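You operate a simulated robot arm through the tools that you are given. There is no shell and no other tool.

Carry out the task below with a simulated two-armed robot. There is one attempt and no reset: what you move stays moved.

Task
Roll the dusty dark blue cover down on its board, then wipe it clean.
Fine: put the roller and the pad back. Set down upright: hand roller.

The check looks at the end state, three seconds after you hand in, the way a careful person would. Anything else that was tipped, shoved, dropped, spilled or broken makes it a failure. Lids that push on must go on centred and level and be pressed home; caps that screw on are set level and turned clockwise until they are tight.

Robot
Two 7-joint arms with two-finger parallel grippers on one trunk that stands fixed in place. Base frame: the origin is at the foot of the trunk, x ahead of it, y to its left, z up; the work surface is at about z = 780. Units: mm, degrees, N and s.
The left shoulder is at [71, 156, 1205], the right one opposite. Payload 3.91 kg a hand.
The tool frame of a hand sits at the grasp point between the pads (the TCP): z along the fingers, y along the line on which they close. The tips reach 30 mm beyond it. The gripper opens to 110 mm. The fingers are 20 mm wide and 10 mm thick; the gripper's body (48 by 112 mm) begins 55 mm behind the TCP.
Orientation is that of the tool frame in the base frame, as [roll, pitch, yaw] about the fixed x, y, z axes, in that order (R = Rz(yaw) Ry(pitch) Rx(roll)). With the fingers straight down and closing along the base's y, the tool's x points along the base's -x, its y along +y and its z along -z.

Tools
- The arms move only by the tool jog_arm. It takes "left_steps", "right_steps" or both (then of equal length, played together; a hand with none holds still); each is a list of rows, each a list of 3 entries, a list of its own where there are three numbers: the shift along the base's x, y, z in mm, then the turn, a rotation vector about the base's x, y, z in degrees, then the closure, from 0 (fully open) to 1 (shut). In form: [[[tx, ty, tz], [rx, ry, rz], claw], ...]. A call has 1 to 20 rows; each row is the pose to reach, as a shift and turn from the pose commanded when the call began. Each row takes 0.2 s and may step no farther than 50 mm and 8.6 degrees from the row before; otherwise, or with a gripper value out of range, the whole call is refused. Where a pose cannot be reached the arm comes as near as it can. A force on the tool above 70 N (or 10 N above the force at the start of the call, whichever is more), or a blocked arm, ends the call early, and 0.2 s more pass. Each finger travels about 108 mm/s and halts on what it meets, pressing with about 39 N; the grip force reading is that of the motor and also rises with nothing between the fingers. The clock runs only during rows and for 0.2 s after the last one: add rows that repeat a pose to give the fingers time. The reply holds the time, the measured pose of the TCP, the force on the tool along the base axes, the opening and the grip force, in the units named above and with some noise, with the torque about the TCP (base axes, N m) and any sound that the robot's microphone picked up.
- Cameras (640 x 400 px; columns grow to the right, rows downward): "scene" is now at [125.6, 22.4, 1433.7]; the picture's right is [0.37, -0.93, 0.00], its down [-0.57, -0.23, -0.79] and it looks along [0.73, 0.29, -0.62] (base axes); focal length 344 px, centre (320, 200). "left" rides on the left gripper at [72, -17, -103] in its tool frame; the picture's right is [0.23, 0.97, 0.00], its down [-0.76, 0.18, -0.62] and it looks along [-0.61, 0.14, 0.78] (tool axes); focal length 222 px, centre (320, 200). "right" rides on the right gripper at [72, 17, -103] in its tool frame; the picture's right is [-0.23, 0.97, 0.00], its down [-0.76, -0.18, -0.62] and it looks along [-0.61, -0.14, 0.78] (tool axes); focal length 222 px, centre (320, 200). There is no depth. A picture from a camera that has moved, and an enlarged one, comes with that camera's place and axes in the base frame and with its lens. The place of the scene camera against the robot may be out by one fixed shift of up to 18 mm in any direction.
- capture(camera): a new picture of that camera. The clock stands still meanwhile.
- raise_lower(by): slides the trunk up (or, below 0, down) by that many mm; the arms and the scene camera ride with it, the base frame stays. It gives what a move gives, with no picture.
- head_to(pan, tilt): turns the head with the scene camera to pan (to the left, within 86 degrees either way) and tilt (down, from -29 to 69), counted from straight ahead of the robot. It gives what a move gives.
- zoom(camera, box): a new picture of the part [left, top, right, bottom] of that camera's present view, enlarged. The clock stands still meanwhile.
- hand_in(): hands the job in; it is judged then, once.

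Places have to be worked out from the pictures, the camera data and where the tool is seen. Open the grippers and draw the arms clear of the work before you hand the job in, unless the task says otherwise.

The tools are called as name(argument=value, ...) on one line, values as JSON. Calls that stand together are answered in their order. jog_arm: Moves the arms, as the interface text tells. Its arguments: {"type":"object","properties":{"left_steps":{"type":"array","items":{"type":"array"}},"right_steps":{"type":"array","items":{"type":"array"}}},"required":[]} The other tools are called the same way: raise_lower (by) slides the trunk up or down; head_to (pan, tilt) turns the head that bears the scene camera; capture (camera) takes a picture; zoom (camera, box) takes an enlarged picture of a part of a camera's view; hand_in () hands the job in.

At the start:

```text
t: 0.0
left_position: [605.3, 665.8, 1075.7]
left_orientation: [-179.9, 0.0, -180.0]
left_force: [0.6, -0.7, 0.6]
left_torque: [0.01, 0.04, 0.0]
left_opening: 110.0
left_grip_force: 0.1
right_position: [910.2, 87.4, 1103.3]
right_orientation: [-179.9, 0.0, 180.0]
right_force: [0.3, 1.3, 0.4]
right_torque: [0.01, 0.01, -0.01]
right_opening: 110.1
right_grip_force: 0.0
trunk travel left (down, up): [-650.0, 290.0]
head pan, tilt: [21.9, 38.0]
```

scene: 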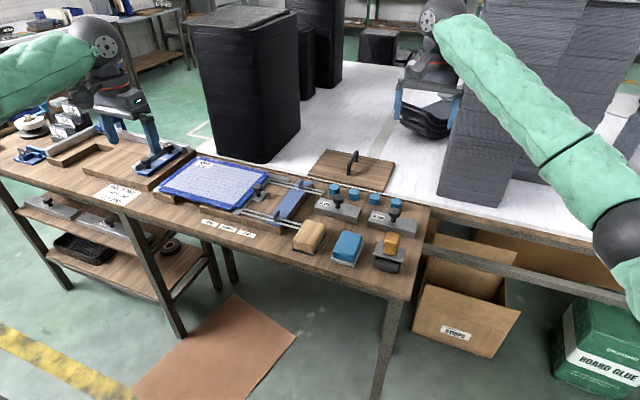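
right: 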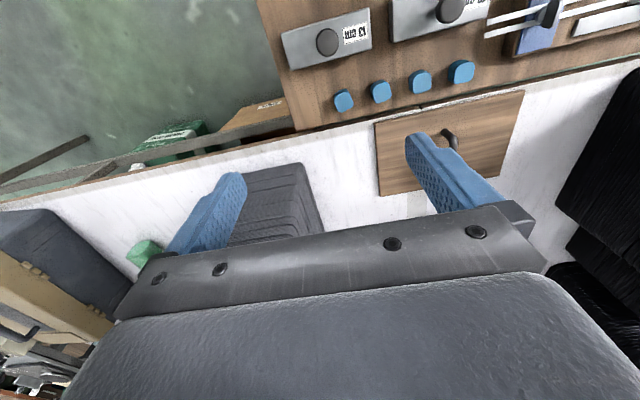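
left: 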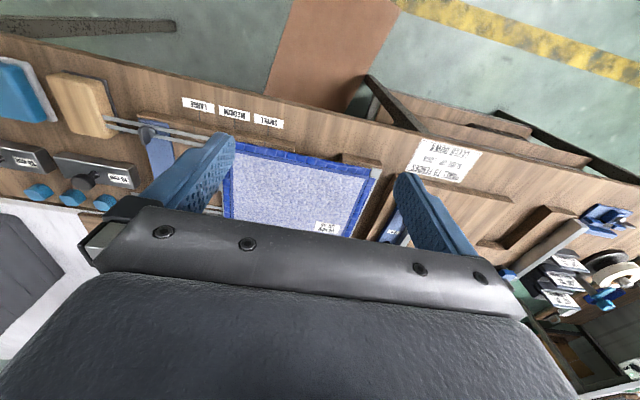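

I'll begin by looking at the bench closely, enlarging the areas with the blue cover, tools and labels.

zoom(camera="scene", box=[140, 140, 300, 240])

zoom(camera="scene", box=[270, 170, 430, 280])

zoom(camera="scene", box=[0, 90, 160, 220])

zoom(camera="left", box=[0, 50, 320, 250])

zoom(camera="left", box=[320, 100, 640, 300])

```text
4.00 times, centred on (220, 190) of scene
camera zoom: at [125.6, 22.4, 1433.7], right [0.37, -0.93, 0.0], down [-0.57, -0.23, -0.79], along [0.73, 0.29, -0.62], focal length 1374 px, centre (720, 240)
```

zoom: 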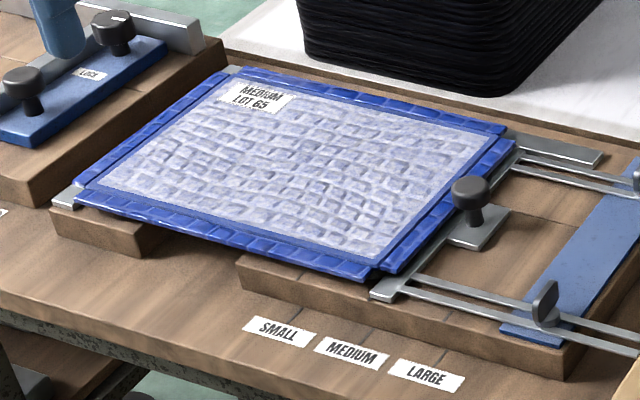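

```text
3.64 times, centred on (350, 225) of scene
camera zoom: at [125.6, 22.4, 1433.7], right [0.37, -0.93, 0.0], down [-0.57, -0.23, -0.79], along [0.73, 0.29, -0.62], focal length 1249 px, centre (211, 109)
```

zoom: 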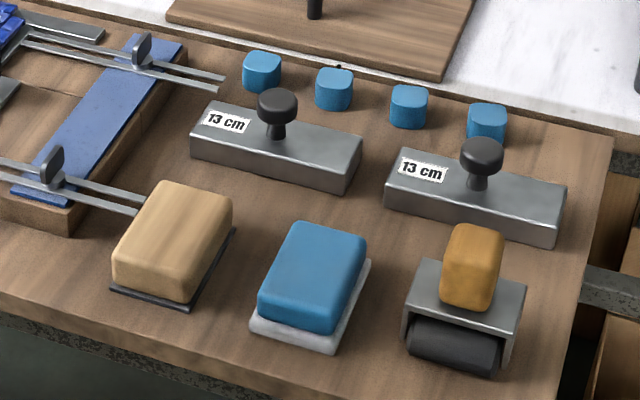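

```text
3.08 times, centred on (80, 155) of scene
camera zoom: at [125.6, 22.4, 1433.7], right [0.37, -0.93, 0.0], down [-0.57, -0.23, -0.79], along [0.73, 0.29, -0.62], focal length 1057 px, centre (1058, 338)
```

zoom: 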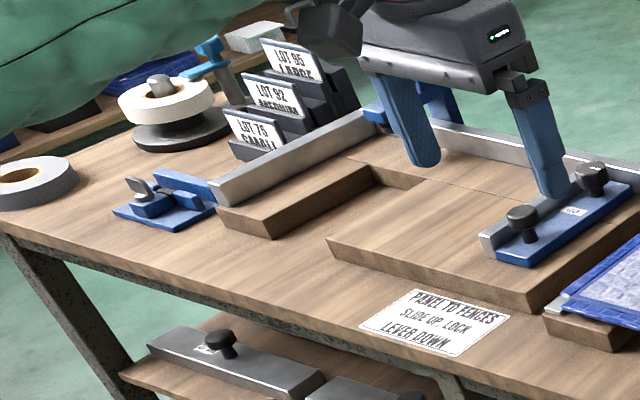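

```text
2.00 times, centred on (160, 150) of left
camera zoom: at [531.6, 647.9, 1179.3], right [-0.23, 0.97, 0.0], down [0.76, 0.18, 0.62], along [0.61, 0.14, -0.78], focal length 444 px, centre (640, 300)
```

zoom: 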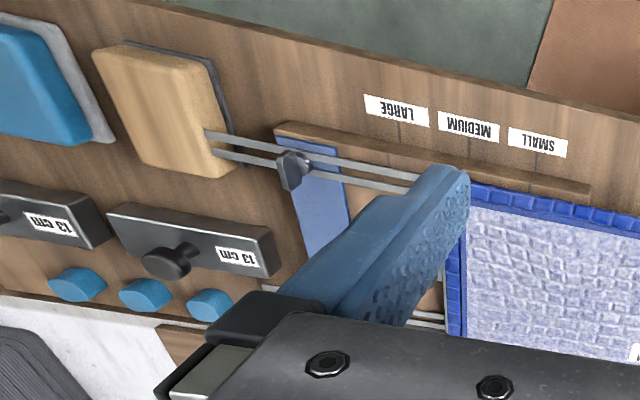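

```text
2.00 times, centred on (480, 200) of left
camera zoom: at [531.6, 647.9, 1179.3], right [-0.23, 0.97, 0.0], down [0.76, 0.18, 0.62], along [0.61, 0.14, -0.78], focal length 444 px, centre (0, 200)
```

zoom: 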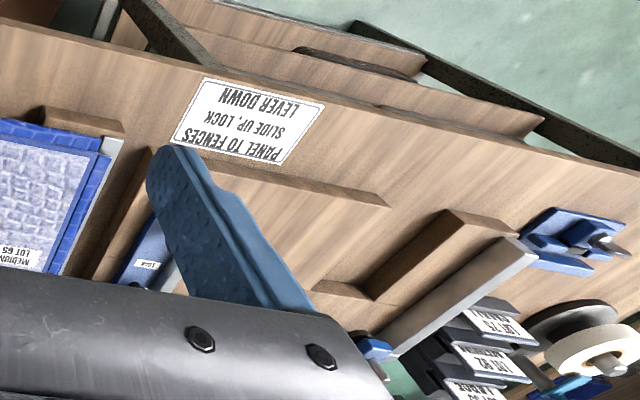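

The blue panel "MEDIUM LOT 65" lies in a jig on the left, roughly x 735–945, y 530–815; the roller and two pads sit at about x 700, y 80–290. I'll draw the right arm back and away first so that it doesn't get in the way, and shift the left hand for a better look.

jog_arm(right_steps=[[[-45, 0, 0], [0, 0, 0], 0], [[-90, 0, 0], [0, 0, 0], 0], [[-135, 0, 0], [0, 0, 0], 0], [[-180, 0, 0], [0, 0, 0], 0], [[-220, -20, 0], [0, 0, 0], 0], [[-250, -50, 0], [0, 0, 0], 0], [[-280, -85, 0], [0, 0, 0], 0], [[-300, -125, 0], [0, 0, 0], 0], [[-310, -170, 0], [0, 0, 0], 0], [[-310, -215, 0], [0, 0, 0], 0], [[-310, -260, 0], [0, 0, 0], 0], [[-310, -305, 0], [0, 0, 0], 0], [[-310, -350, 0], [0, 0, 0], 0], [[-310, -390, 0], [0, 0, 0], 0]])

head_to(pan=30, tilt=42)

capture(camera="scene")

```text
t: 3.0
left_position: [603.6, 665.7, 1077.7]
left_orientation: [179.8, -0.1, -180.0]
left_force: [0.2, 0.2, -0.1]
left_torque: [0.03, -0.01, -0.01]
left_opening: 109.7
left_grip_force: 0.0
right_position: [598.4, -303.8, 1104.2]
right_orientation: [179.9, -0.1, -179.9]
right_force: [-0.6, 0.1, 0.4]
right_torque: [0.02, 0.03, 0.04]
right_opening: 109.9
right_grip_force: 0.1
trunk travel left (down, up): [-650.0, 290.0]
head pan, tilt: [21.9, 38.0]
```

```text
t: 3.7
left_position: [604.8, 663.9, 1075.4]
left_orientation: [180.0, 0.0, -180.0]
left_force: [0.1, 1.0, 0.2]
left_torque: [-0.03, -0.02, 0.04]
left_opening: 110.1
left_grip_force: 0.1
right_position: [599.7, -302.6, 1103.9]
right_orientation: [180.0, -0.1, 179.9]
right_force: [-0.1, 0.4, -0.3]
right_torque: [0.01, 0.02, 0.0]
right_opening: 110.1
right_grip_force: 0.1
trunk travel left (down, up): [-650.0, 290.0]
head pan, tilt: [30.0, 42.0]
```

```text
taken
camera scene: at [118.0, 32.0, 1427.7], right [0.5, -0.87, 0.0], down [-0.58, -0.33, -0.74], along [0.64, 0.37, -0.67], focal length 344 px, centre (320, 200)
```

scene: 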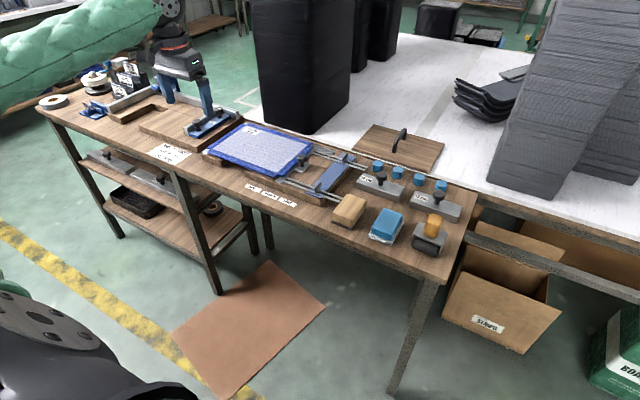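

The right arm is clear. I move the left hand closer over the panel so its camera can view it accurately.

jog_arm(left_steps=[[[25, -35, -10], [0, 0, 0], 0], [[50, -70, -20], [0, 0, 0], 0], [[75, -80, -20], [0, 0, 0], 0], [[105, -80, -20], [0, 0, 0], 0], [[135, -80, -20], [0, 0, 0], 0], [[135, -80, -20], [0, 0, 0], 0]])

capture(camera="left")

zoom(camera="scene", box=[190, 100, 350, 220])

```text
t: 5.1
left_position: [738.8, 585.3, 1056.3]
left_orientation: [-180.0, 0.1, 179.9]
left_force: [0.8, -0.6, 0.0]
left_torque: [0.01, -0.04, 0.01]
left_opening: 110.2
left_grip_force: 0.2
right_position: [598.1, -302.9, 1103.1]
right_orientation: [179.9, -0.1, 179.9]
right_force: [-0.1, 0.3, -0.4]
right_torque: [0.01, -0.04, -0.01]
right_opening: 110.0
right_grip_force: 0.0
trunk travel left (down, up): [-650.0, 290.0]
head pan, tilt: [30.0, 42.0]
```

```text
taken
camera left: at [665.7, 567.6, 1159.8], right [-0.23, 0.97, 0.0], down [0.76, 0.18, 0.62], along [0.61, 0.14, -0.78], focal length 222 px, centre (320, 200)
```

left: 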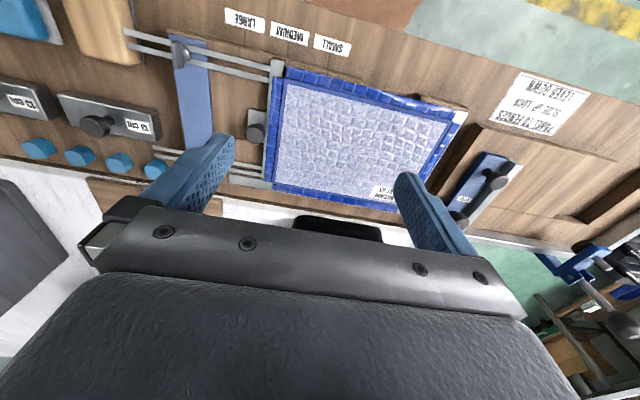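

```text
3.33 times, centred on (270, 160) of scene
camera zoom: at [117.2, 32.0, 1427.8], right [0.5, -0.87, 0.0], down [-0.58, -0.33, -0.74], along [0.64, 0.37, -0.67], focal length 1145 px, centre (487, 333)
```

zoom: 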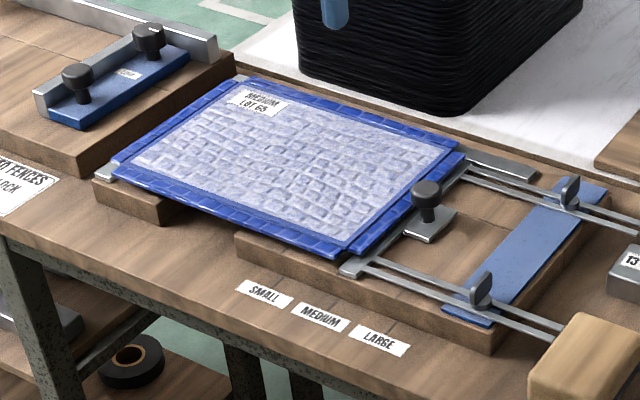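

Panel estimate: x 724–935, y 530–812, top near z≈805; tall black box stands behind x≈1010. Reach may be tight, so I test how far the left hand gets with the tool down, high above the panel.

jog_arm(left_steps=[[[20, 25, -5], [0, 0, 0], 0], [[50, 55, -20], [0, 0, 0], 0], [[70, 85, -40], [0, 0, 0], 0], [[90, 105, -60], [0, 0, 0], 0], [[100, 135, -80], [0, 0, 0], 0], [[110, 145, -100], [0, 0, 0], 0], [[110, 145, -100], [0, 0, 0], 0]])

capture(camera="left")

capture(camera="scene")

```text
t: 6.7
left_position: [849.8, 728.9, 955.9]
left_orientation: [180.0, -0.1, 179.7]
left_force: [0.6, 0.7, -0.1]
left_torque: [0.0, 0.01, 0.01]
left_opening: 110.2
left_grip_force: 0.0
right_position: [597.7, -302.1, 1102.7]
right_orientation: [-179.9, 0.0, 180.0]
right_force: [0.3, 0.8, 0.4]
right_torque: [-0.02, -0.01, -0.03]
right_opening: 110.2
right_grip_force: 0.0
trunk travel left (down, up): [-650.0, 290.0]
head pan, tilt: [30.0, 42.0]
```

```text
taken
camera left: at [776.5, 711.9, 1060.1], right [-0.23, 0.97, 0.0], down [0.76, 0.18, 0.62], along [0.61, 0.14, -0.78], focal length 222 px, centre (320, 200)
```

left: 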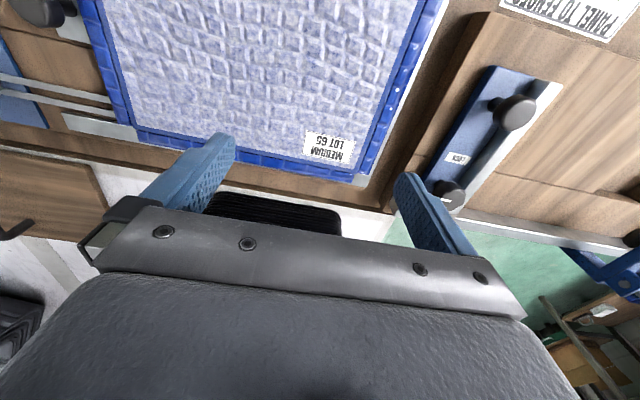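

```text
taken
camera scene: at [117.3, 31.8, 1427.8], right [0.5, -0.87, 0.0], down [-0.58, -0.33, -0.74], along [0.64, 0.37, -0.67], focal length 344 px, centre (320, 200)
```

scene: 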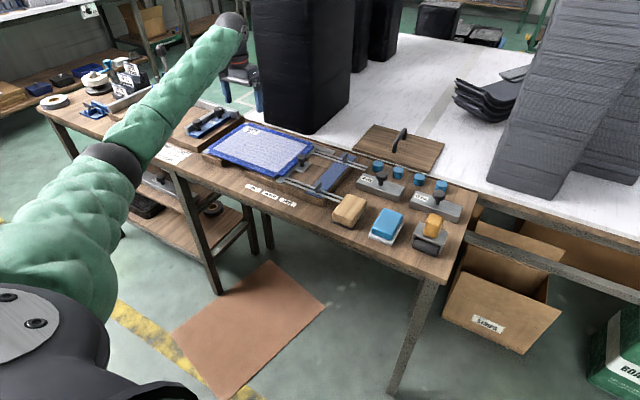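

The arm reaches farther than feared (850, 729, 956 was attained). I test reach at working height toward the far-left corner, staying well above the panel.

jog_arm(left_steps=[[[0, 0, -40], [0, 0, 0], 0], [[0, 0, -80], [0, 0, 0], 0], [[15, 15, -80], [0, 0, 0], 0], [[30, 30, -80], [0, 0, 0], 0], [[40, 45, -80], [0, 0, 0], 0], [[40, 45, -80], [0, 0, 0], 0]])

capture(camera="scene")

capture(camera="left")

```text
t: 8.1
left_position: [889.8, 775.4, 875.7]
left_orientation: [-180.0, 0.1, 179.7]
left_force: [0.0, 0.4, 0.9]
left_torque: [0.03, 0.0, -0.01]
left_opening: 110.0
left_grip_force: 0.2
right_position: [598.4, -302.4, 1103.6]
right_orientation: [180.0, 0.1, 180.0]
right_force: [0.3, 0.1, 0.2]
right_torque: [0.02, 0.01, -0.01]
right_opening: 109.8
right_grip_force: 0.1
trunk travel left (down, up): [-650.0, 290.0]
head pan, tilt: [30.0, 42.0]
```

```text
taken
camera scene: at [117.7, 31.8, 1427.7], right [0.5, -0.87, 0.0], down [-0.58, -0.33, -0.74], along [0.64, 0.37, -0.67], focal length 344 px, centre (320, 200)
```

scene: 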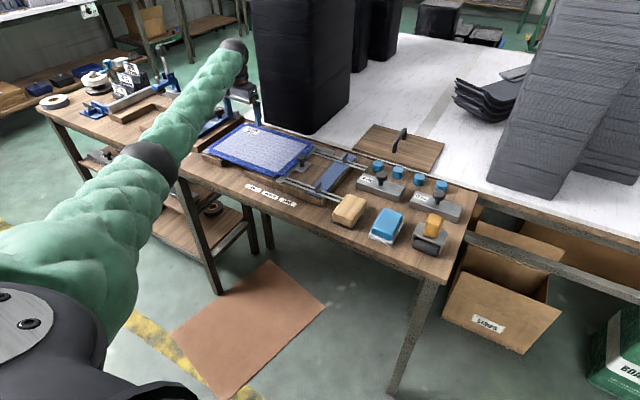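

```text
taken
camera left: at [815.4, 758.0, 979.4], right [-0.23, 0.97, 0.0], down [0.76, 0.18, 0.62], along [0.61, 0.14, -0.78], focal length 222 px, centre (320, 200)
```

left: 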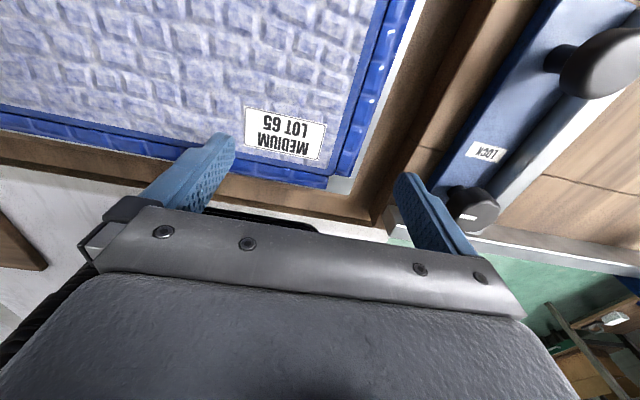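

Reach is fine even at the far-left corner. I enlarge this view to fix the panel's height and edges.

zoom(camera="left", box=[200, 80, 440, 230])

zoom(camera="left", box=[0, 0, 240, 150])

```text
2.67 times, centred on (320, 155) of left
camera zoom: at [815.4, 758.0, 979.4], right [-0.23, 0.97, 0.0], down [0.76, 0.18, 0.62], along [0.61, 0.14, -0.78], focal length 592 px, centre (320, 320)
```

zoom: 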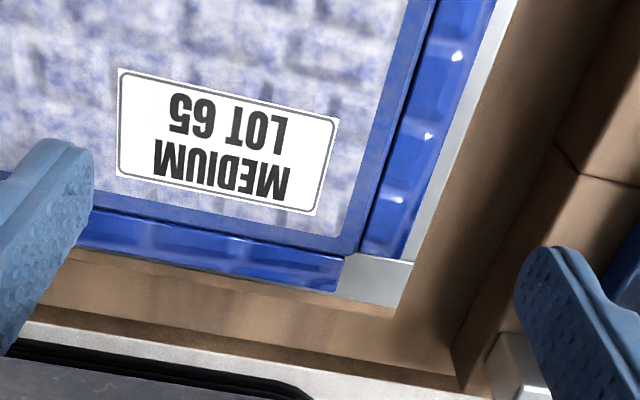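

```text
2.67 times, centred on (120, 75) of left
camera zoom: at [815.4, 758.0, 979.4], right [-0.23, 0.97, 0.0], down [0.76, 0.18, 0.62], along [0.61, 0.14, -0.78], focal length 592 px, centre (853, 533)
```

zoom: 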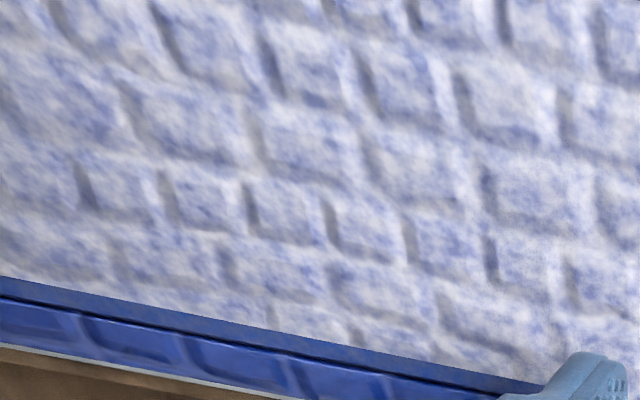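

Board top edges: about x 740–915, y 541–795, with flaps ~15 mm outside. Now I raise the left hand and go over to the tools to look at the roller and pads.

jog_arm(left_steps=[[[0, 0, 45], [0, 0, 0], 0], [[0, 0, 90], [0, 0, 0], 0], [[-10, -20, 130], [0, 0, 0], 0], [[-25, -60, 150], [0, 0, 0], 0], [[-40, -105, 150], [0, 0, 0], 0], [[-55, -150, 150], [0, 0, 0], 0], [[-70, -195, 150], [0, 0, 0], 0], [[-85, -240, 150], [0, 0, 0], 0], [[-100, -285, 150], [0, 0, 0], 0], [[-115, -330, 150], [0, 0, 0], 0], [[-130, -375, 150], [0, 0, 0], 0], [[-150, -420, 150], [0, 0, 0], 0], [[-165, -465, 150], [0, 0, 0], 0], [[-185, -510, 140], [0, 0, 0], 0], [[-200, -550, 130], [0, 0, 0], 0], [[-220, -590, 120], [0, 0, 0], 0], [[-220, -590, 120], [0, 0, 0], 0]])

capture(camera="left")

zoom(camera="left", box=[160, 0, 480, 200])

capture(camera="scene")

```text
refused: row 14 steps farther than a row can; nothing moved
```

```text
taken
camera left: at [815.4, 758.0, 979.4], right [-0.23, 0.97, 0.0], down [0.76, 0.18, 0.62], along [0.61, 0.14, -0.78], focal length 222 px, centre (320, 200)
```

left: 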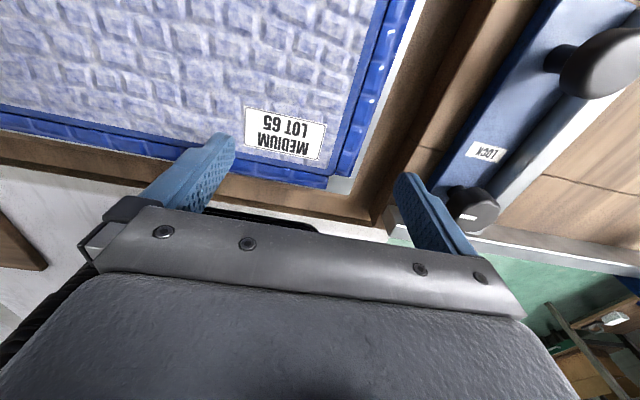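

```text
2.00 times, centred on (320, 100) of left
camera zoom: at [815.4, 758.0, 979.4], right [-0.23, 0.97, 0.0], down [0.76, 0.18, 0.62], along [0.61, 0.14, -0.78], focal length 444 px, centre (320, 400)
```

zoom: 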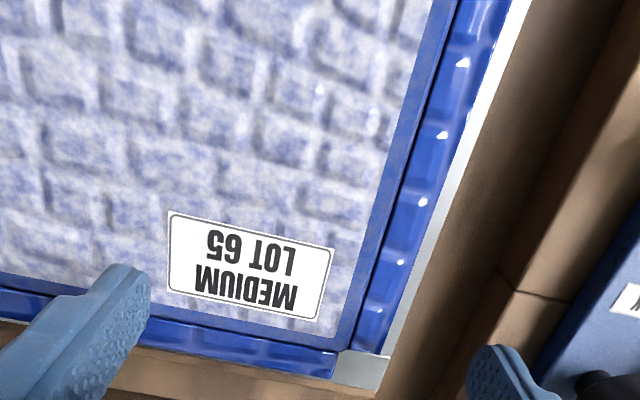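

```text
taken
camera scene: at [117.7, 31.8, 1427.7], right [0.5, -0.87, 0.0], down [-0.58, -0.33, -0.74], along [0.64, 0.37, -0.67], focal length 344 px, centre (320, 200)
```

scene: 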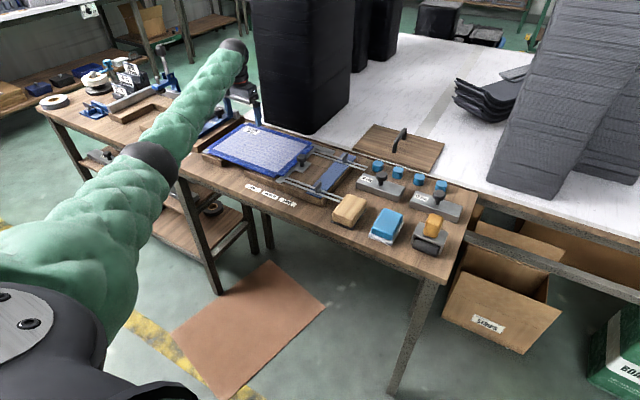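

A row was slightly too long; I resend the move with shorter steps.

jog_arm(left_steps=[[[0, 0, 45], [0, 0, 0], 0], [[0, 0, 90], [0, 0, 0], 0], [[-5, -20, 125], [0, 0, 0], 0], [[-20, -60, 140], [0, 0, 0], 0], [[-35, -105, 140], [0, 0, 0], 0], [[-50, -150, 140], [0, 0, 0], 0], [[-65, -195, 140], [0, 0, 0], 0], [[-80, -240, 140], [0, 0, 0], 0], [[-95, -285, 140], [0, 0, 0], 0], [[-110, -330, 140], [0, 0, 0], 0], [[-125, -375, 140], [0, 0, 0], 0], [[-140, -420, 140], [0, 0, 0], 0], [[-155, -465, 140], [0, 0, 0], 0], [[-175, -508, 135], [0, 0, 0], 0], [[-195, -550, 130], [0, 0, 0], 0], [[-215, -590, 120], [0, 0, 0], 0], [[-220, -590, 120], [0, 0, 0], 0]])

capture(camera="left")

zoom(camera="left", box=[160, 0, 480, 200])

capture(camera="scene")

```text
t: 11.7
left_position: [668.8, 185.9, 995.9]
left_orientation: [180.0, 0.0, -179.9]
left_force: [-0.1, -0.4, 0.3]
left_torque: [-0.02, -0.01, -0.02]
left_opening: 110.0
left_grip_force: 0.1
right_position: [597.8, -301.4, 1103.5]
right_orientation: [-180.0, 0.0, 179.9]
right_force: [-0.2, -1.0, 0.4]
right_torque: [-0.02, -0.01, 0.0]
right_opening: 110.2
right_grip_force: 0.0
trunk travel left (down, up): [-650.0, 290.0]
head pan, tilt: [30.0, 42.0]
```

```text
taken
camera left: at [595.7, 168.2, 1099.8], right [-0.23, 0.97, 0.0], down [0.76, 0.18, 0.62], along [0.61, 0.14, -0.78], focal length 222 px, centre (320, 200)
```

left: 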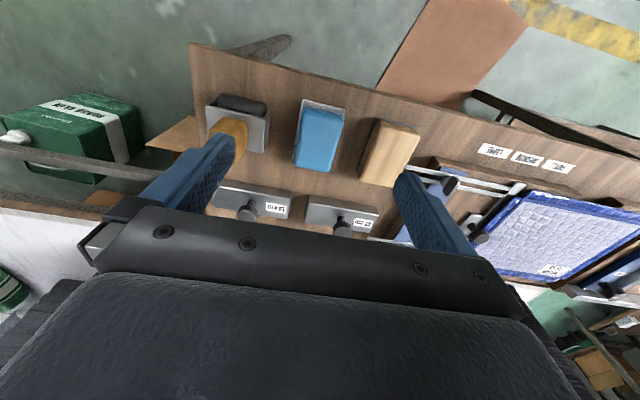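

```text
2.00 times, centred on (320, 100) of left
camera zoom: at [595.7, 168.2, 1099.8], right [-0.23, 0.97, 0.0], down [0.76, 0.18, 0.62], along [0.61, 0.14, -0.78], focal length 444 px, centre (320, 400)
```

zoom: 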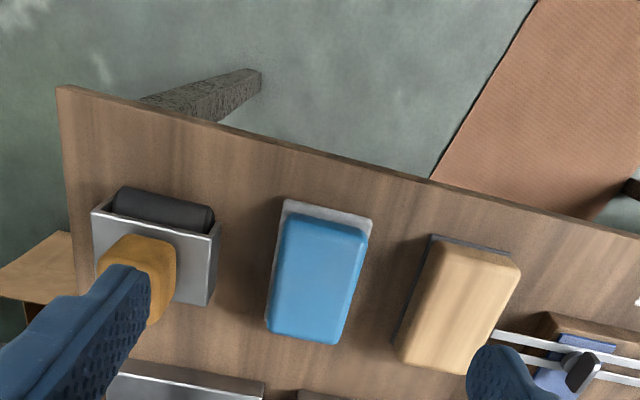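

```text
taken
camera scene: at [117.5, 32.4, 1427.7], right [0.5, -0.87, 0.0], down [-0.58, -0.33, -0.74], along [0.64, 0.37, -0.67], focal length 344 px, centre (320, 200)
```

scene: 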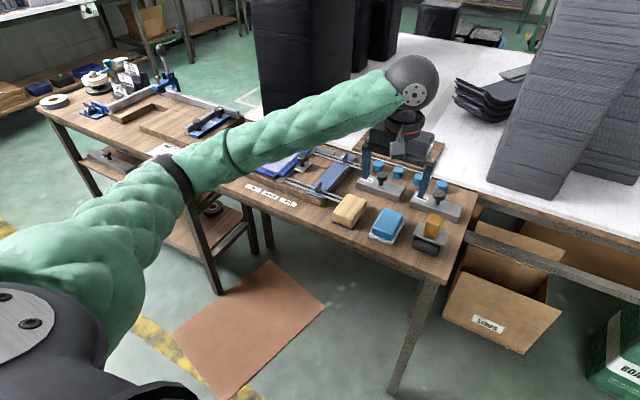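

The blue block (white base) lies near (717, 193), length along x. I shift the hand toward the roller to view it unobstructed.

jog_arm(left_steps=[[[-10, -30, 0], [0, 0, 0], 0], [[-15, -65, 0], [0, 0, 0], 0], [[-20, -100, 0], [0, 0, 0], 0], [[-20, -100, 0], [0, 0, 0], 0]])

capture(camera="left")

zoom(camera="left", box=[240, 50, 400, 150])

zoom(camera="scene", box=[320, 180, 480, 280])

```text
t: 12.7
left_position: [648.3, 86.5, 996.1]
left_orientation: [180.0, 0.0, 179.9]
left_force: [0.5, 0.0, 0.3]
left_torque: [-0.03, 0.05, 0.01]
left_opening: 109.9
left_grip_force: 0.0
right_position: [598.1, -301.6, 1103.6]
right_orientation: [180.0, 0.0, -180.0]
right_force: [0.8, 0.7, -0.2]
right_torque: [0.0, 0.03, 0.01]
right_opening: 109.9
right_grip_force: 0.0
trunk travel left (down, up): [-650.0, 290.0]
head pan, tilt: [30.0, 42.0]
```

```text
taken
camera left: at [576.0, 68.4, 1100.0], right [-0.23, 0.97, 0.0], down [0.76, 0.18, 0.62], along [0.61, 0.14, -0.78], focal length 222 px, centre (320, 200)
```

left: 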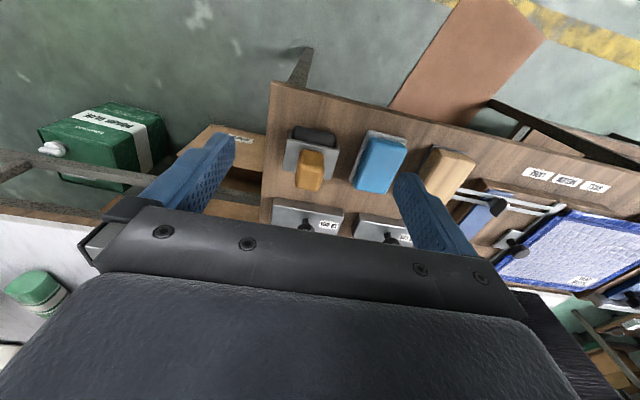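

```text
4.00 times, centred on (320, 100) of left
camera zoom: at [576.0, 68.4, 1100.0], right [-0.23, 0.97, 0.0], down [0.76, 0.18, 0.62], along [0.61, 0.14, -0.78], focal length 888 px, centre (320, 600)
```

zoom: 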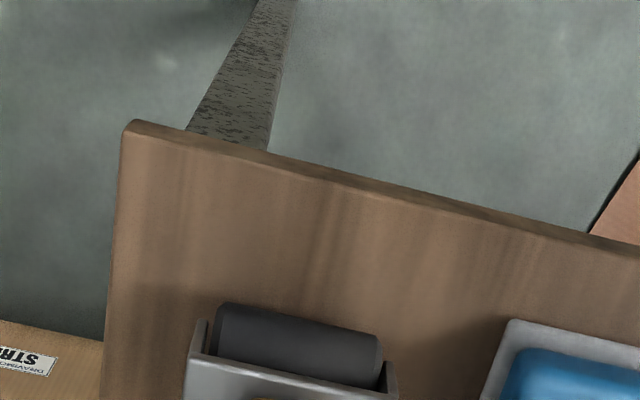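

```text
4.00 times, centred on (400, 230) of scene
camera zoom: at [117.6, 32.5, 1427.7], right [0.5, -0.87, 0.0], down [-0.58, -0.33, -0.74], along [0.64, 0.37, -0.67], focal length 1374 px, centre (0, 80)
```

zoom: 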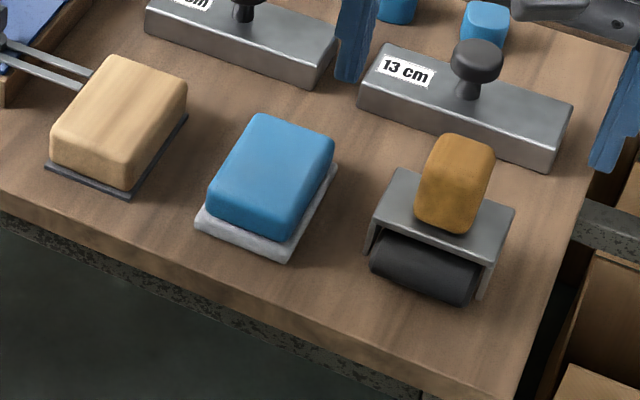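

The roller stands with its bracket over the roller and the handle up. I zoom in for its exact geometry.

zoom(camera="left", box=[264, 110, 408, 200])

```text
4.44 times, centred on (336, 155) of left
camera zoom: at [576.0, 68.4, 1100.0], right [-0.23, 0.97, 0.0], down [0.76, 0.18, 0.62], along [0.61, 0.14, -0.78], focal length 987 px, centre (249, 400)
```

zoom: 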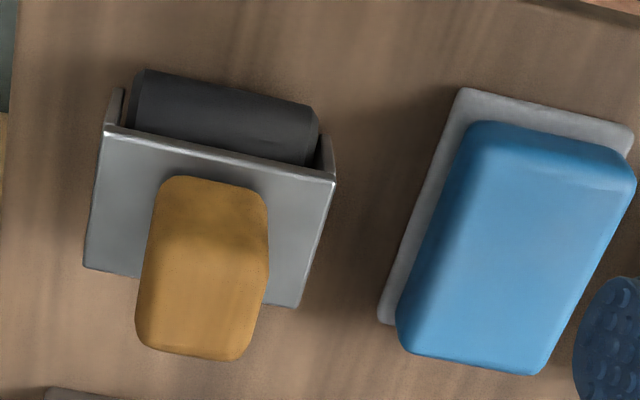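

Triangulating the two hand views, the pad top is at z≈810, centre (724, 195). I lower the hand and move it forward over the roller to triangulate its handle.

jog_arm(left_steps=[[[20, 0, -30], [0, 0, 0], 0], [[45, 0, -60], [0, 0, 0], 0], [[45, 0, -60], [0, 0, 0], 0]])

zoom(camera="left", box=[240, 60, 400, 160])

capture(camera="left")

zoom(camera="scene", box=[340, 120, 500, 280])

```text
t: 13.5
left_position: [693.7, 85.5, 936.5]
left_orientation: [179.9, 0.0, 179.9]
left_force: [-0.2, 0.4, -0.6]
left_torque: [0.01, -0.02, 0.03]
left_opening: 109.7
left_grip_force: 0.0
right_position: [598.9, -304.1, 1103.3]
right_orientation: [179.9, 0.0, 180.0]
right_force: [0.1, 0.2, 0.8]
right_torque: [-0.01, 0.05, 0.02]
right_opening: 110.1
right_grip_force: 0.1
trunk travel left (down, up): [-650.0, 290.0]
head pan, tilt: [30.0, 42.0]
```

```text
4.00 times, centred on (320, 110) of left
camera zoom: at [620.5, 67.6, 1039.5], right [-0.23, 0.97, 0.0], down [0.76, 0.18, 0.62], along [0.61, 0.14, -0.78], focal length 888 px, centre (320, 560)
```

zoom: 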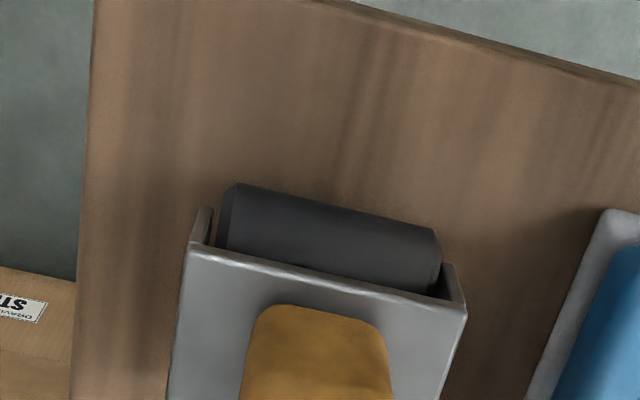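

```text
taken
camera left: at [620.5, 67.6, 1039.5], right [-0.23, 0.97, 0.0], down [0.76, 0.18, 0.62], along [0.61, 0.14, -0.78], focal length 222 px, centre (320, 200)
```

left: 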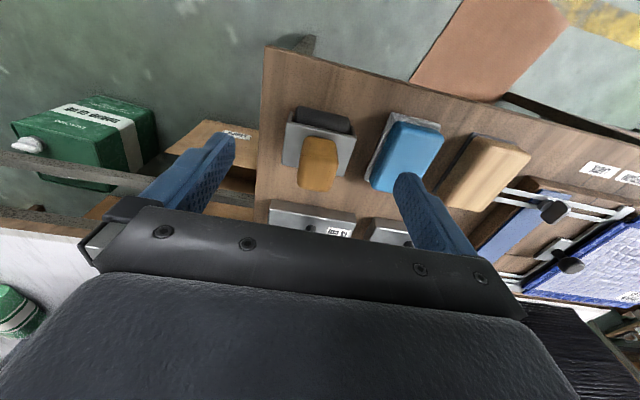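

```text
2.50 times, centred on (420, 200) of scene
camera zoom: at [117.4, 31.5, 1427.8], right [0.5, -0.87, 0.0], down [-0.58, -0.33, -0.74], along [0.64, 0.37, -0.67], focal length 859 px, centre (70, 200)
```

zoom: 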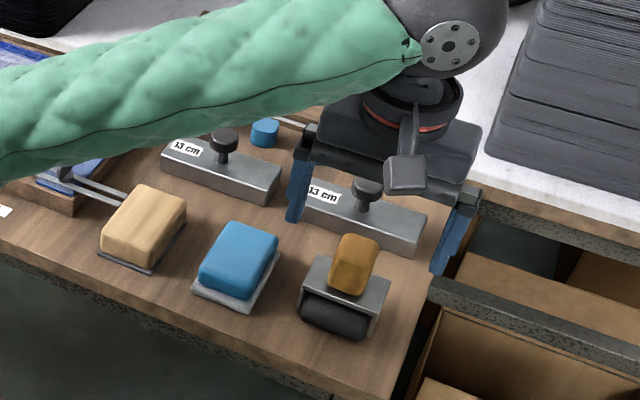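

Roller estimate: bracket plate centre (725, 89.5) at z≈825, handle 30×27 mm with top at z≈877. I centre the hand above the handle (tips at ~905) and verify before descending.

jog_arm(left_steps=[[[15, 2, 0], [0, 0, 0], 0], [[31, 4, -5], [0, 0, 0], 0], [[31, 4, -15], [0, 0, 0], 0], [[31, 4, -15], [0, 0, 0], 0]])

capture(camera="left")

zoom(camera="scene", box=[380, 160, 480, 260])

```text
t: 14.5
left_position: [725.7, 87.5, 920.3]
left_orientation: [179.9, 0.0, 180.0]
left_force: [0.3, 0.0, 0.1]
left_torque: [0.04, 0.03, 0.0]
left_opening: 110.0
left_grip_force: 0.2
right_position: [598.7, -302.2, 1103.0]
right_orientation: [-180.0, -0.1, -180.0]
right_force: [-0.9, -0.6, -0.3]
right_torque: [-0.01, -0.04, 0.01]
right_opening: 110.0
right_grip_force: 0.1
trunk travel left (down, up): [-650.0, 290.0]
head pan, tilt: [30.0, 42.0]
```

```text
taken
camera left: at [652.2, 71.2, 1024.6], right [-0.23, 0.97, 0.0], down [0.76, 0.18, 0.62], along [0.61, 0.14, -0.78], focal length 222 px, centre (320, 200)
```

left: 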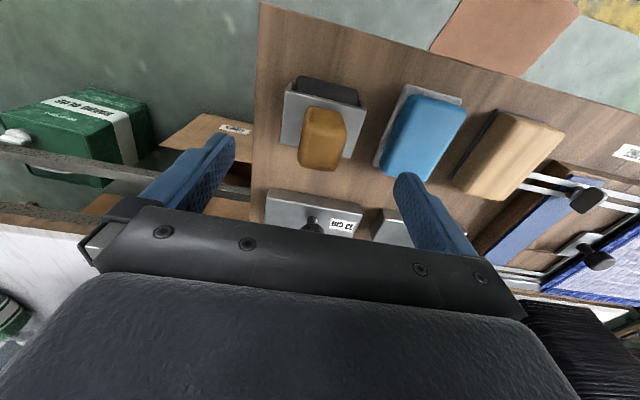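

```text
4.00 times, centred on (430, 210) of scene
camera zoom: at [117.9, 31.4, 1427.7], right [0.5, -0.87, 0.0], down [-0.58, -0.33, -0.74], along [0.64, 0.37, -0.67], focal length 1374 px, centre (-120, 160)
```

zoom: 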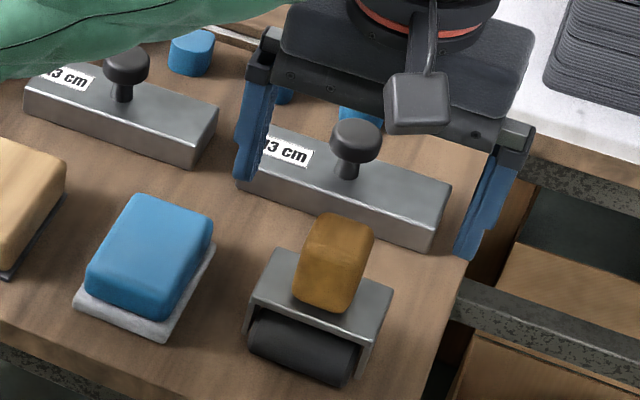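

The handle centre checks out at about (725.5, 90), top z≈875. I descend to TCP z≈862 with the fingers straddling the handle and close.

jog_arm(left_steps=[[[0, 2.5, -20], [0, 0, 0], 0], [[0, 2.5, -40], [0, 0, 0], 0], [[0, 2.5, -57], [0, 0, 0], 0], [[0, 2.5, -57], [0, 0, 0], 0], [[0, 2.5, -57], [0, 0, 0], 1], [[0, 2.5, -57], [0, 0, 0], 1], [[0, 2.5, -57], [0, 0, 0], 1], [[0, 2.5, -57], [0, 0, 0], 1], [[0, 2.5, -57], [0, 0, 0], 1]])

capture(camera="left")

zoom(camera="scene", box=[380, 160, 480, 260])

```text
t: 16.5
left_position: [726.1, 91.9, 864.4]
left_orientation: [-180.0, 0.0, 179.9]
left_force: [0.0, -1.7, -0.1]
left_torque: [-0.08, 0.0, -0.02]
left_opening: 33.5
left_grip_force: 39.3
right_position: [600.2, -303.4, 1102.7]
right_orientation: [179.9, -0.1, -180.0]
right_force: [0.1, 0.3, 0.0]
right_torque: [-0.02, -0.03, -0.03]
right_opening: 110.0
right_grip_force: 0.1
trunk travel left (down, up): [-650.0, 290.0]
head pan, tilt: [30.0, 42.0]
```

```text
taken
camera left: at [652.1, 73.6, 967.8], right [-0.23, 0.97, 0.0], down [0.76, 0.18, 0.62], along [0.61, 0.14, -0.78], focal length 222 px, centre (320, 200)
```

left: 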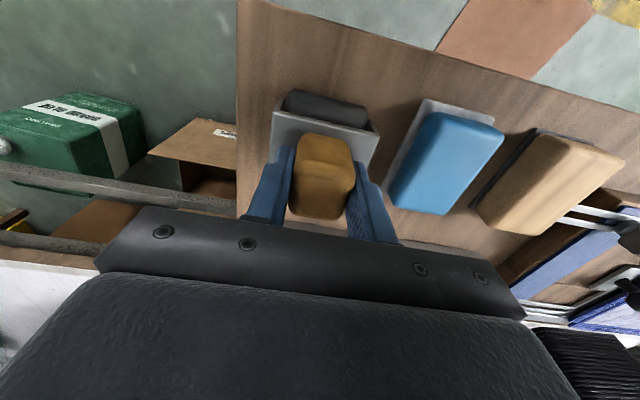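

```text
4.00 times, centred on (430, 210) of scene
camera zoom: at [117.9, 31.3, 1427.7], right [0.5, -0.87, 0.0], down [-0.58, -0.33, -0.74], along [0.64, 0.37, -0.67], focal length 1374 px, centre (-120, 160)
```

zoom: 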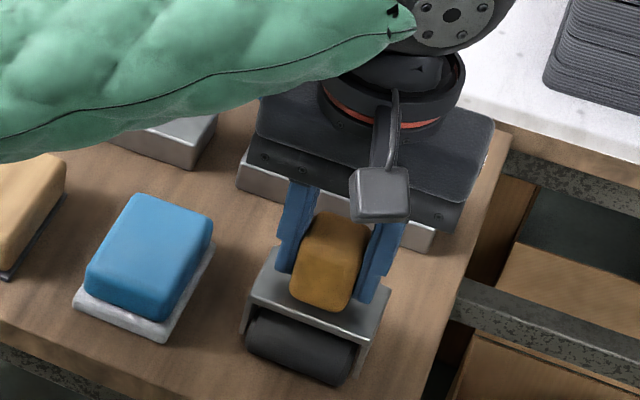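

The handle is gripped (opening 33.5, 39 N). I lift straight up and check that the roller hangs steady.

jog_arm(left_steps=[[[0, 0, 15], [0, 0, 0], 1], [[0, 0, 45], [0, 0, 0], 1], [[0, 0, 90], [0, 0, 0], 1], [[0, 0, 130], [0, 0, 0], 1], [[0, 0, 130], [0, 0, 0], 1]])

capture(camera="left")

zoom(camera="scene", box=[360, 110, 480, 260])

```text
t: 17.7
left_position: [725.3, 92.2, 993.2]
left_orientation: [179.9, -0.1, 180.0]
left_force: [-0.5, 0.4, -2.4]
left_torque: [0.03, -0.01, -0.02]
left_opening: 33.8
left_grip_force: 38.7
right_position: [600.3, -303.8, 1103.0]
right_orientation: [-180.0, -0.2, -179.9]
right_force: [0.5, 0.1, -0.9]
right_torque: [-0.01, -0.03, -0.02]
right_opening: 109.9
right_grip_force: 0.2
trunk travel left (down, up): [-650.0, 290.0]
head pan, tilt: [30.0, 42.0]
```

```text
taken
camera left: at [652.7, 74.6, 1097.1], right [-0.23, 0.97, 0.0], down [0.76, 0.18, 0.62], along [0.61, 0.14, -0.78], focal length 222 px, centre (320, 200)
```

left: 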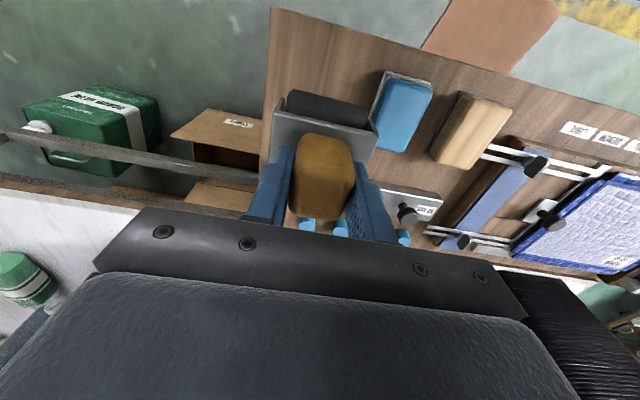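

```text
2.67 times, centred on (420, 185) of scene
camera zoom: at [118.5, 31.6, 1427.6], right [0.5, -0.87, 0.0], down [-0.58, -0.33, -0.74], along [0.64, 0.37, -0.67], focal length 916 px, centre (53, 240)
```

zoom: 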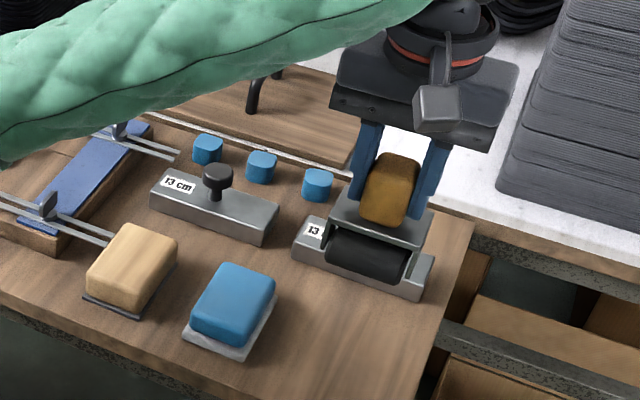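

The roller is held firmly (about 2.4 N weight). I carry it over the panel at a safe height.

jog_arm(left_steps=[[[0, 44, 5], [0, 0, 0], 1], [[5, 88, 5], [0, 0, 0], 1], [[10, 132, 5], [0, 0, 0], 1], [[15, 176, 5], [0, 0, 0], 1], [[20, 220, 5], [0, 0, 0], 1], [[25, 264, 5], [0, 0, 0], 1], [[30, 308, 5], [0, 0, 0], 1], [[35, 352, 5], [0, 0, 0], 1], [[40, 396, 5], [0, 0, 0], 1], [[45, 440, 0], [0, 0, 0], 1], [[50, 484, -10], [0, 0, 0], 1], [[55, 528, -20], [0, 0, 0], 1], [[55, 565, -30], [0, 0, 0], 1], [[55, 576, -43], [0, 0, 0], 1], [[55, 576, -43], [0, 0, 0], 1]])

capture(camera="left")

zoom(camera="left", box=[160, 0, 480, 200])

zoom(camera="scene", box=[180, 80, 340, 220])

```text
t: 20.9
left_position: [781.2, 669.4, 950.5]
left_orientation: [179.9, -0.1, 179.9]
left_force: [-0.9, -0.3, -2.9]
left_torque: [-0.01, 0.0, -0.01]
left_opening: 33.7
left_grip_force: 38.4
right_position: [599.5, -302.8, 1104.1]
right_orientation: [-179.9, 0.0, -180.0]
right_force: [-0.7, -0.1, 0.5]
right_torque: [-0.02, 0.02, 0.01]
right_opening: 109.8
right_grip_force: 0.0
trunk travel left (down, up): [-650.0, 290.0]
head pan, tilt: [30.0, 42.0]
```

```text
taken
camera left: at [707.8, 650.9, 1053.9], right [-0.23, 0.97, 0.0], down [0.76, 0.18, 0.62], along [0.61, 0.14, -0.78], focal length 222 px, centre (320, 200)
```

left: 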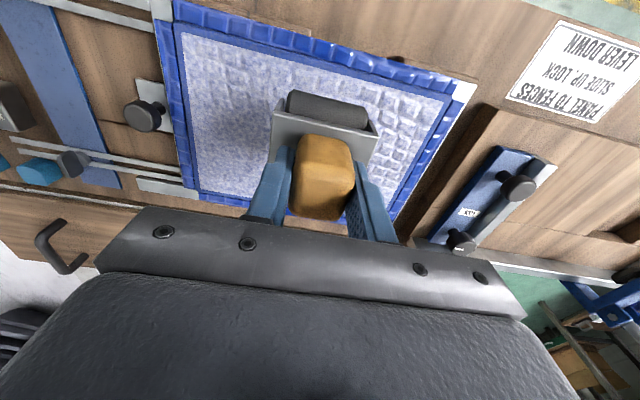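

```text
2.00 times, centred on (320, 100) of left
camera zoom: at [707.8, 650.9, 1053.9], right [-0.23, 0.97, 0.0], down [0.76, 0.18, 0.62], along [0.61, 0.14, -0.78], focal length 444 px, centre (320, 400)
```

zoom: 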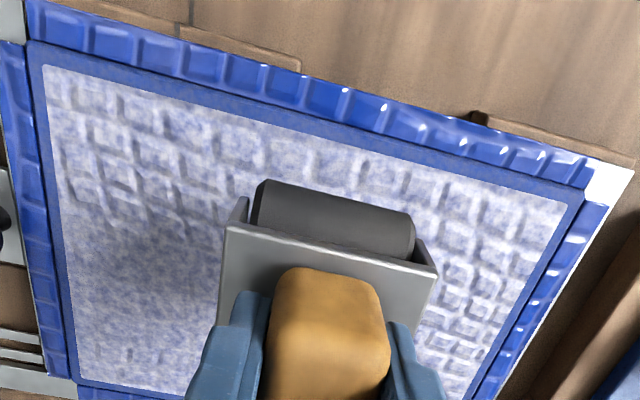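

```text
2.86 times, centred on (260, 150) of scene
camera zoom: at [117.9, 31.7, 1427.7], right [0.5, -0.87, 0.0], down [-0.58, -0.33, -0.74], along [0.64, 0.37, -0.67], focal length 982 px, centre (491, 343)
```

zoom: 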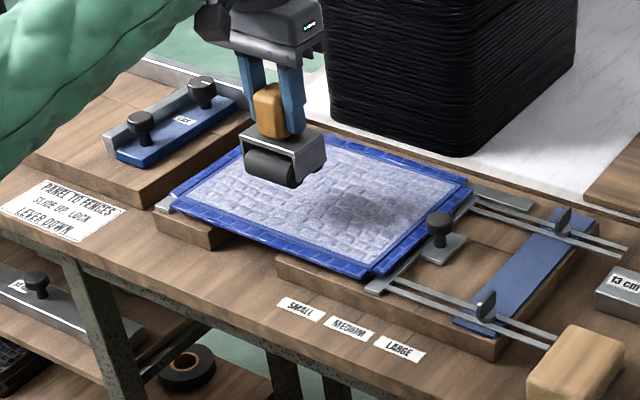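

Board top spans about x 741–916, y 533–795; the knob at the right reaches y≈520. I lower the roller over the middle and feel for contact, expected around TCP z≈892.

jog_arm(left_steps=[[[0, 0, -20], [0, 0, 0], 1], [[0, 0, -40], [0, 0, 0], 1], [[0, 0, -50], [0, 0, 0], 1], [[0, 0, -52], [0, 0, 0], 1], [[0, 0, -52], [0, 0, 0], 1]])

capture(camera="scene")

zoom(camera="left", box=[160, 0, 480, 200])

```text
t: 22.1
left_position: [779.5, 667.7, 904.3]
left_orientation: [179.9, 0.3, -180.0]
left_force: [-0.8, 4.1, 33.1]
left_torque: [0.13, -0.27, 0.1]
left_opening: 33.7
left_grip_force: 39.0
right_position: [597.5, -305.0, 1104.3]
right_orientation: [179.9, 0.1, 180.0]
right_force: [-0.4, 0.3, 0.2]
right_torque: [-0.02, 0.0, 0.02]
right_opening: 110.0
right_grip_force: 0.1
trunk travel left (down, up): [-650.0, 290.0]
head pan, tilt: [30.0, 42.0]
```

```text
taken
camera scene: at [114.8, 29.6, 1428.4], right [0.5, -0.87, 0.0], down [-0.58, -0.33, -0.74], along [0.64, 0.37, -0.67], focal length 344 px, centre (320, 200)
```

scene: 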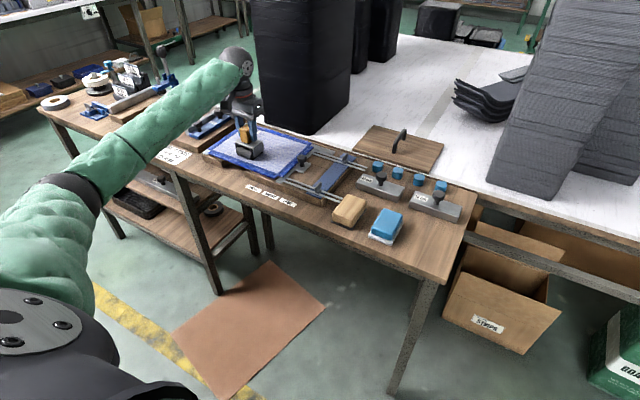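

```text
2.00 times, centred on (320, 100) of left
camera zoom: at [705.5, 649.6, 1007.5], right [-0.23, 0.97, 0.0], down [0.76, 0.18, 0.63], along [0.61, 0.14, -0.78], focal length 444 px, centre (320, 400)
```

zoom: 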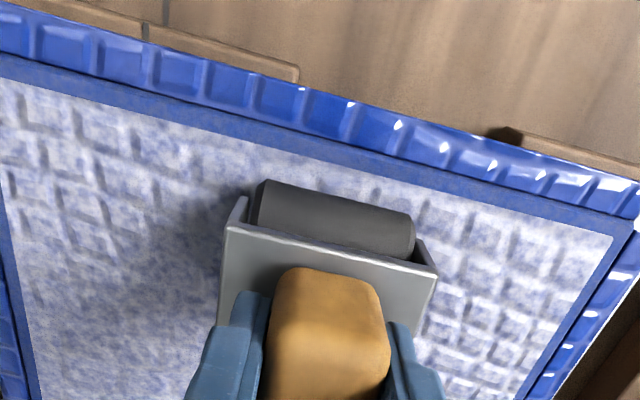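

Contact came earlier than expected: 33 N at TCP z≈904.5, so the cover top is z≈820. I ease the press to roughly 20 N and roll this middle lane back and forth along x.

jog_arm(left_steps=[[[0, 0, 2], [0, 0, 0], 1], [[-15, 0, 2], [0, 0, 0], 1], [[-30, 0, 2], [0, 0, 0], 1], [[-10, 0, 2], [0, 0, 0], 1], [[10, 0, 2], [0, 0, 0], 1], [[30, 0, 2], [0, 0, 0], 1], [[50, 0, 2], [0, 0, 0], 1], [[70, 0, 2], [0, 0, 0], 1], [[90, 0, 2], [0, 0, 0], 1], [[110, 0, 2], [0, 0, 0], 1], [[125, 0, 2], [0, 0, 0], 1], [[125, 0, 2], [0, 0, 0], 1]])

capture(camera="left")

zoom(camera="scene", box=[180, 80, 340, 220])

```text
t: 24.7
left_position: [906.0, 665.7, 902.7]
left_orientation: [180.0, 0.0, 179.9]
left_force: [-1.1, 3.3, 23.2]
left_torque: [0.11, 0.48, -0.02]
left_opening: 33.5
left_grip_force: 39.1
right_position: [595.9, -304.7, 1104.8]
right_orientation: [-180.0, 0.0, 179.9]
right_force: [-0.2, 0.3, -0.2]
right_torque: [-0.02, 0.0, 0.0]
right_opening: 110.0
right_grip_force: 0.0
trunk travel left (down, up): [-650.0, 290.0]
head pan, tilt: [30.0, 42.0]
```

```text
taken
camera left: at [831.6, 648.3, 1006.6], right [-0.23, 0.97, 0.0], down [0.76, 0.18, 0.62], along [0.61, 0.14, -0.78], focal length 222 px, centre (320, 200)
```

left: 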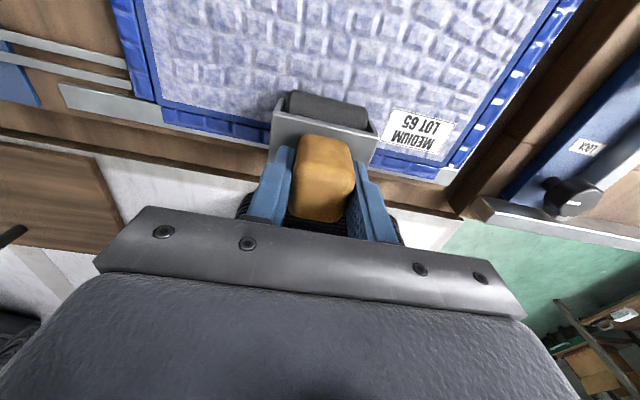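

```text
2.86 times, centred on (260, 150) of scene
camera zoom: at [115.5, 30.4, 1427.9], right [0.5, -0.87, 0.0], down [-0.58, -0.33, -0.74], along [0.64, 0.37, -0.67], focal length 982 px, centre (491, 343)
```

zoom: 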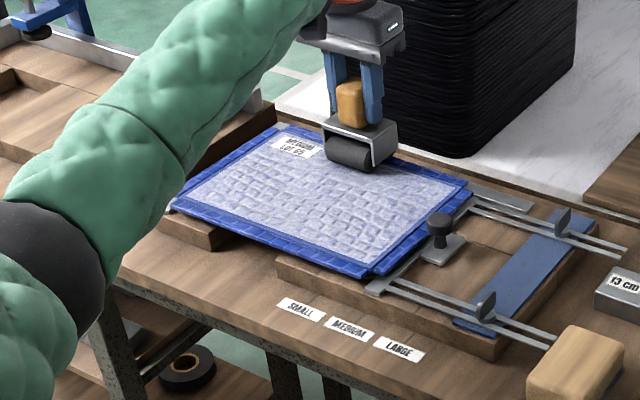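

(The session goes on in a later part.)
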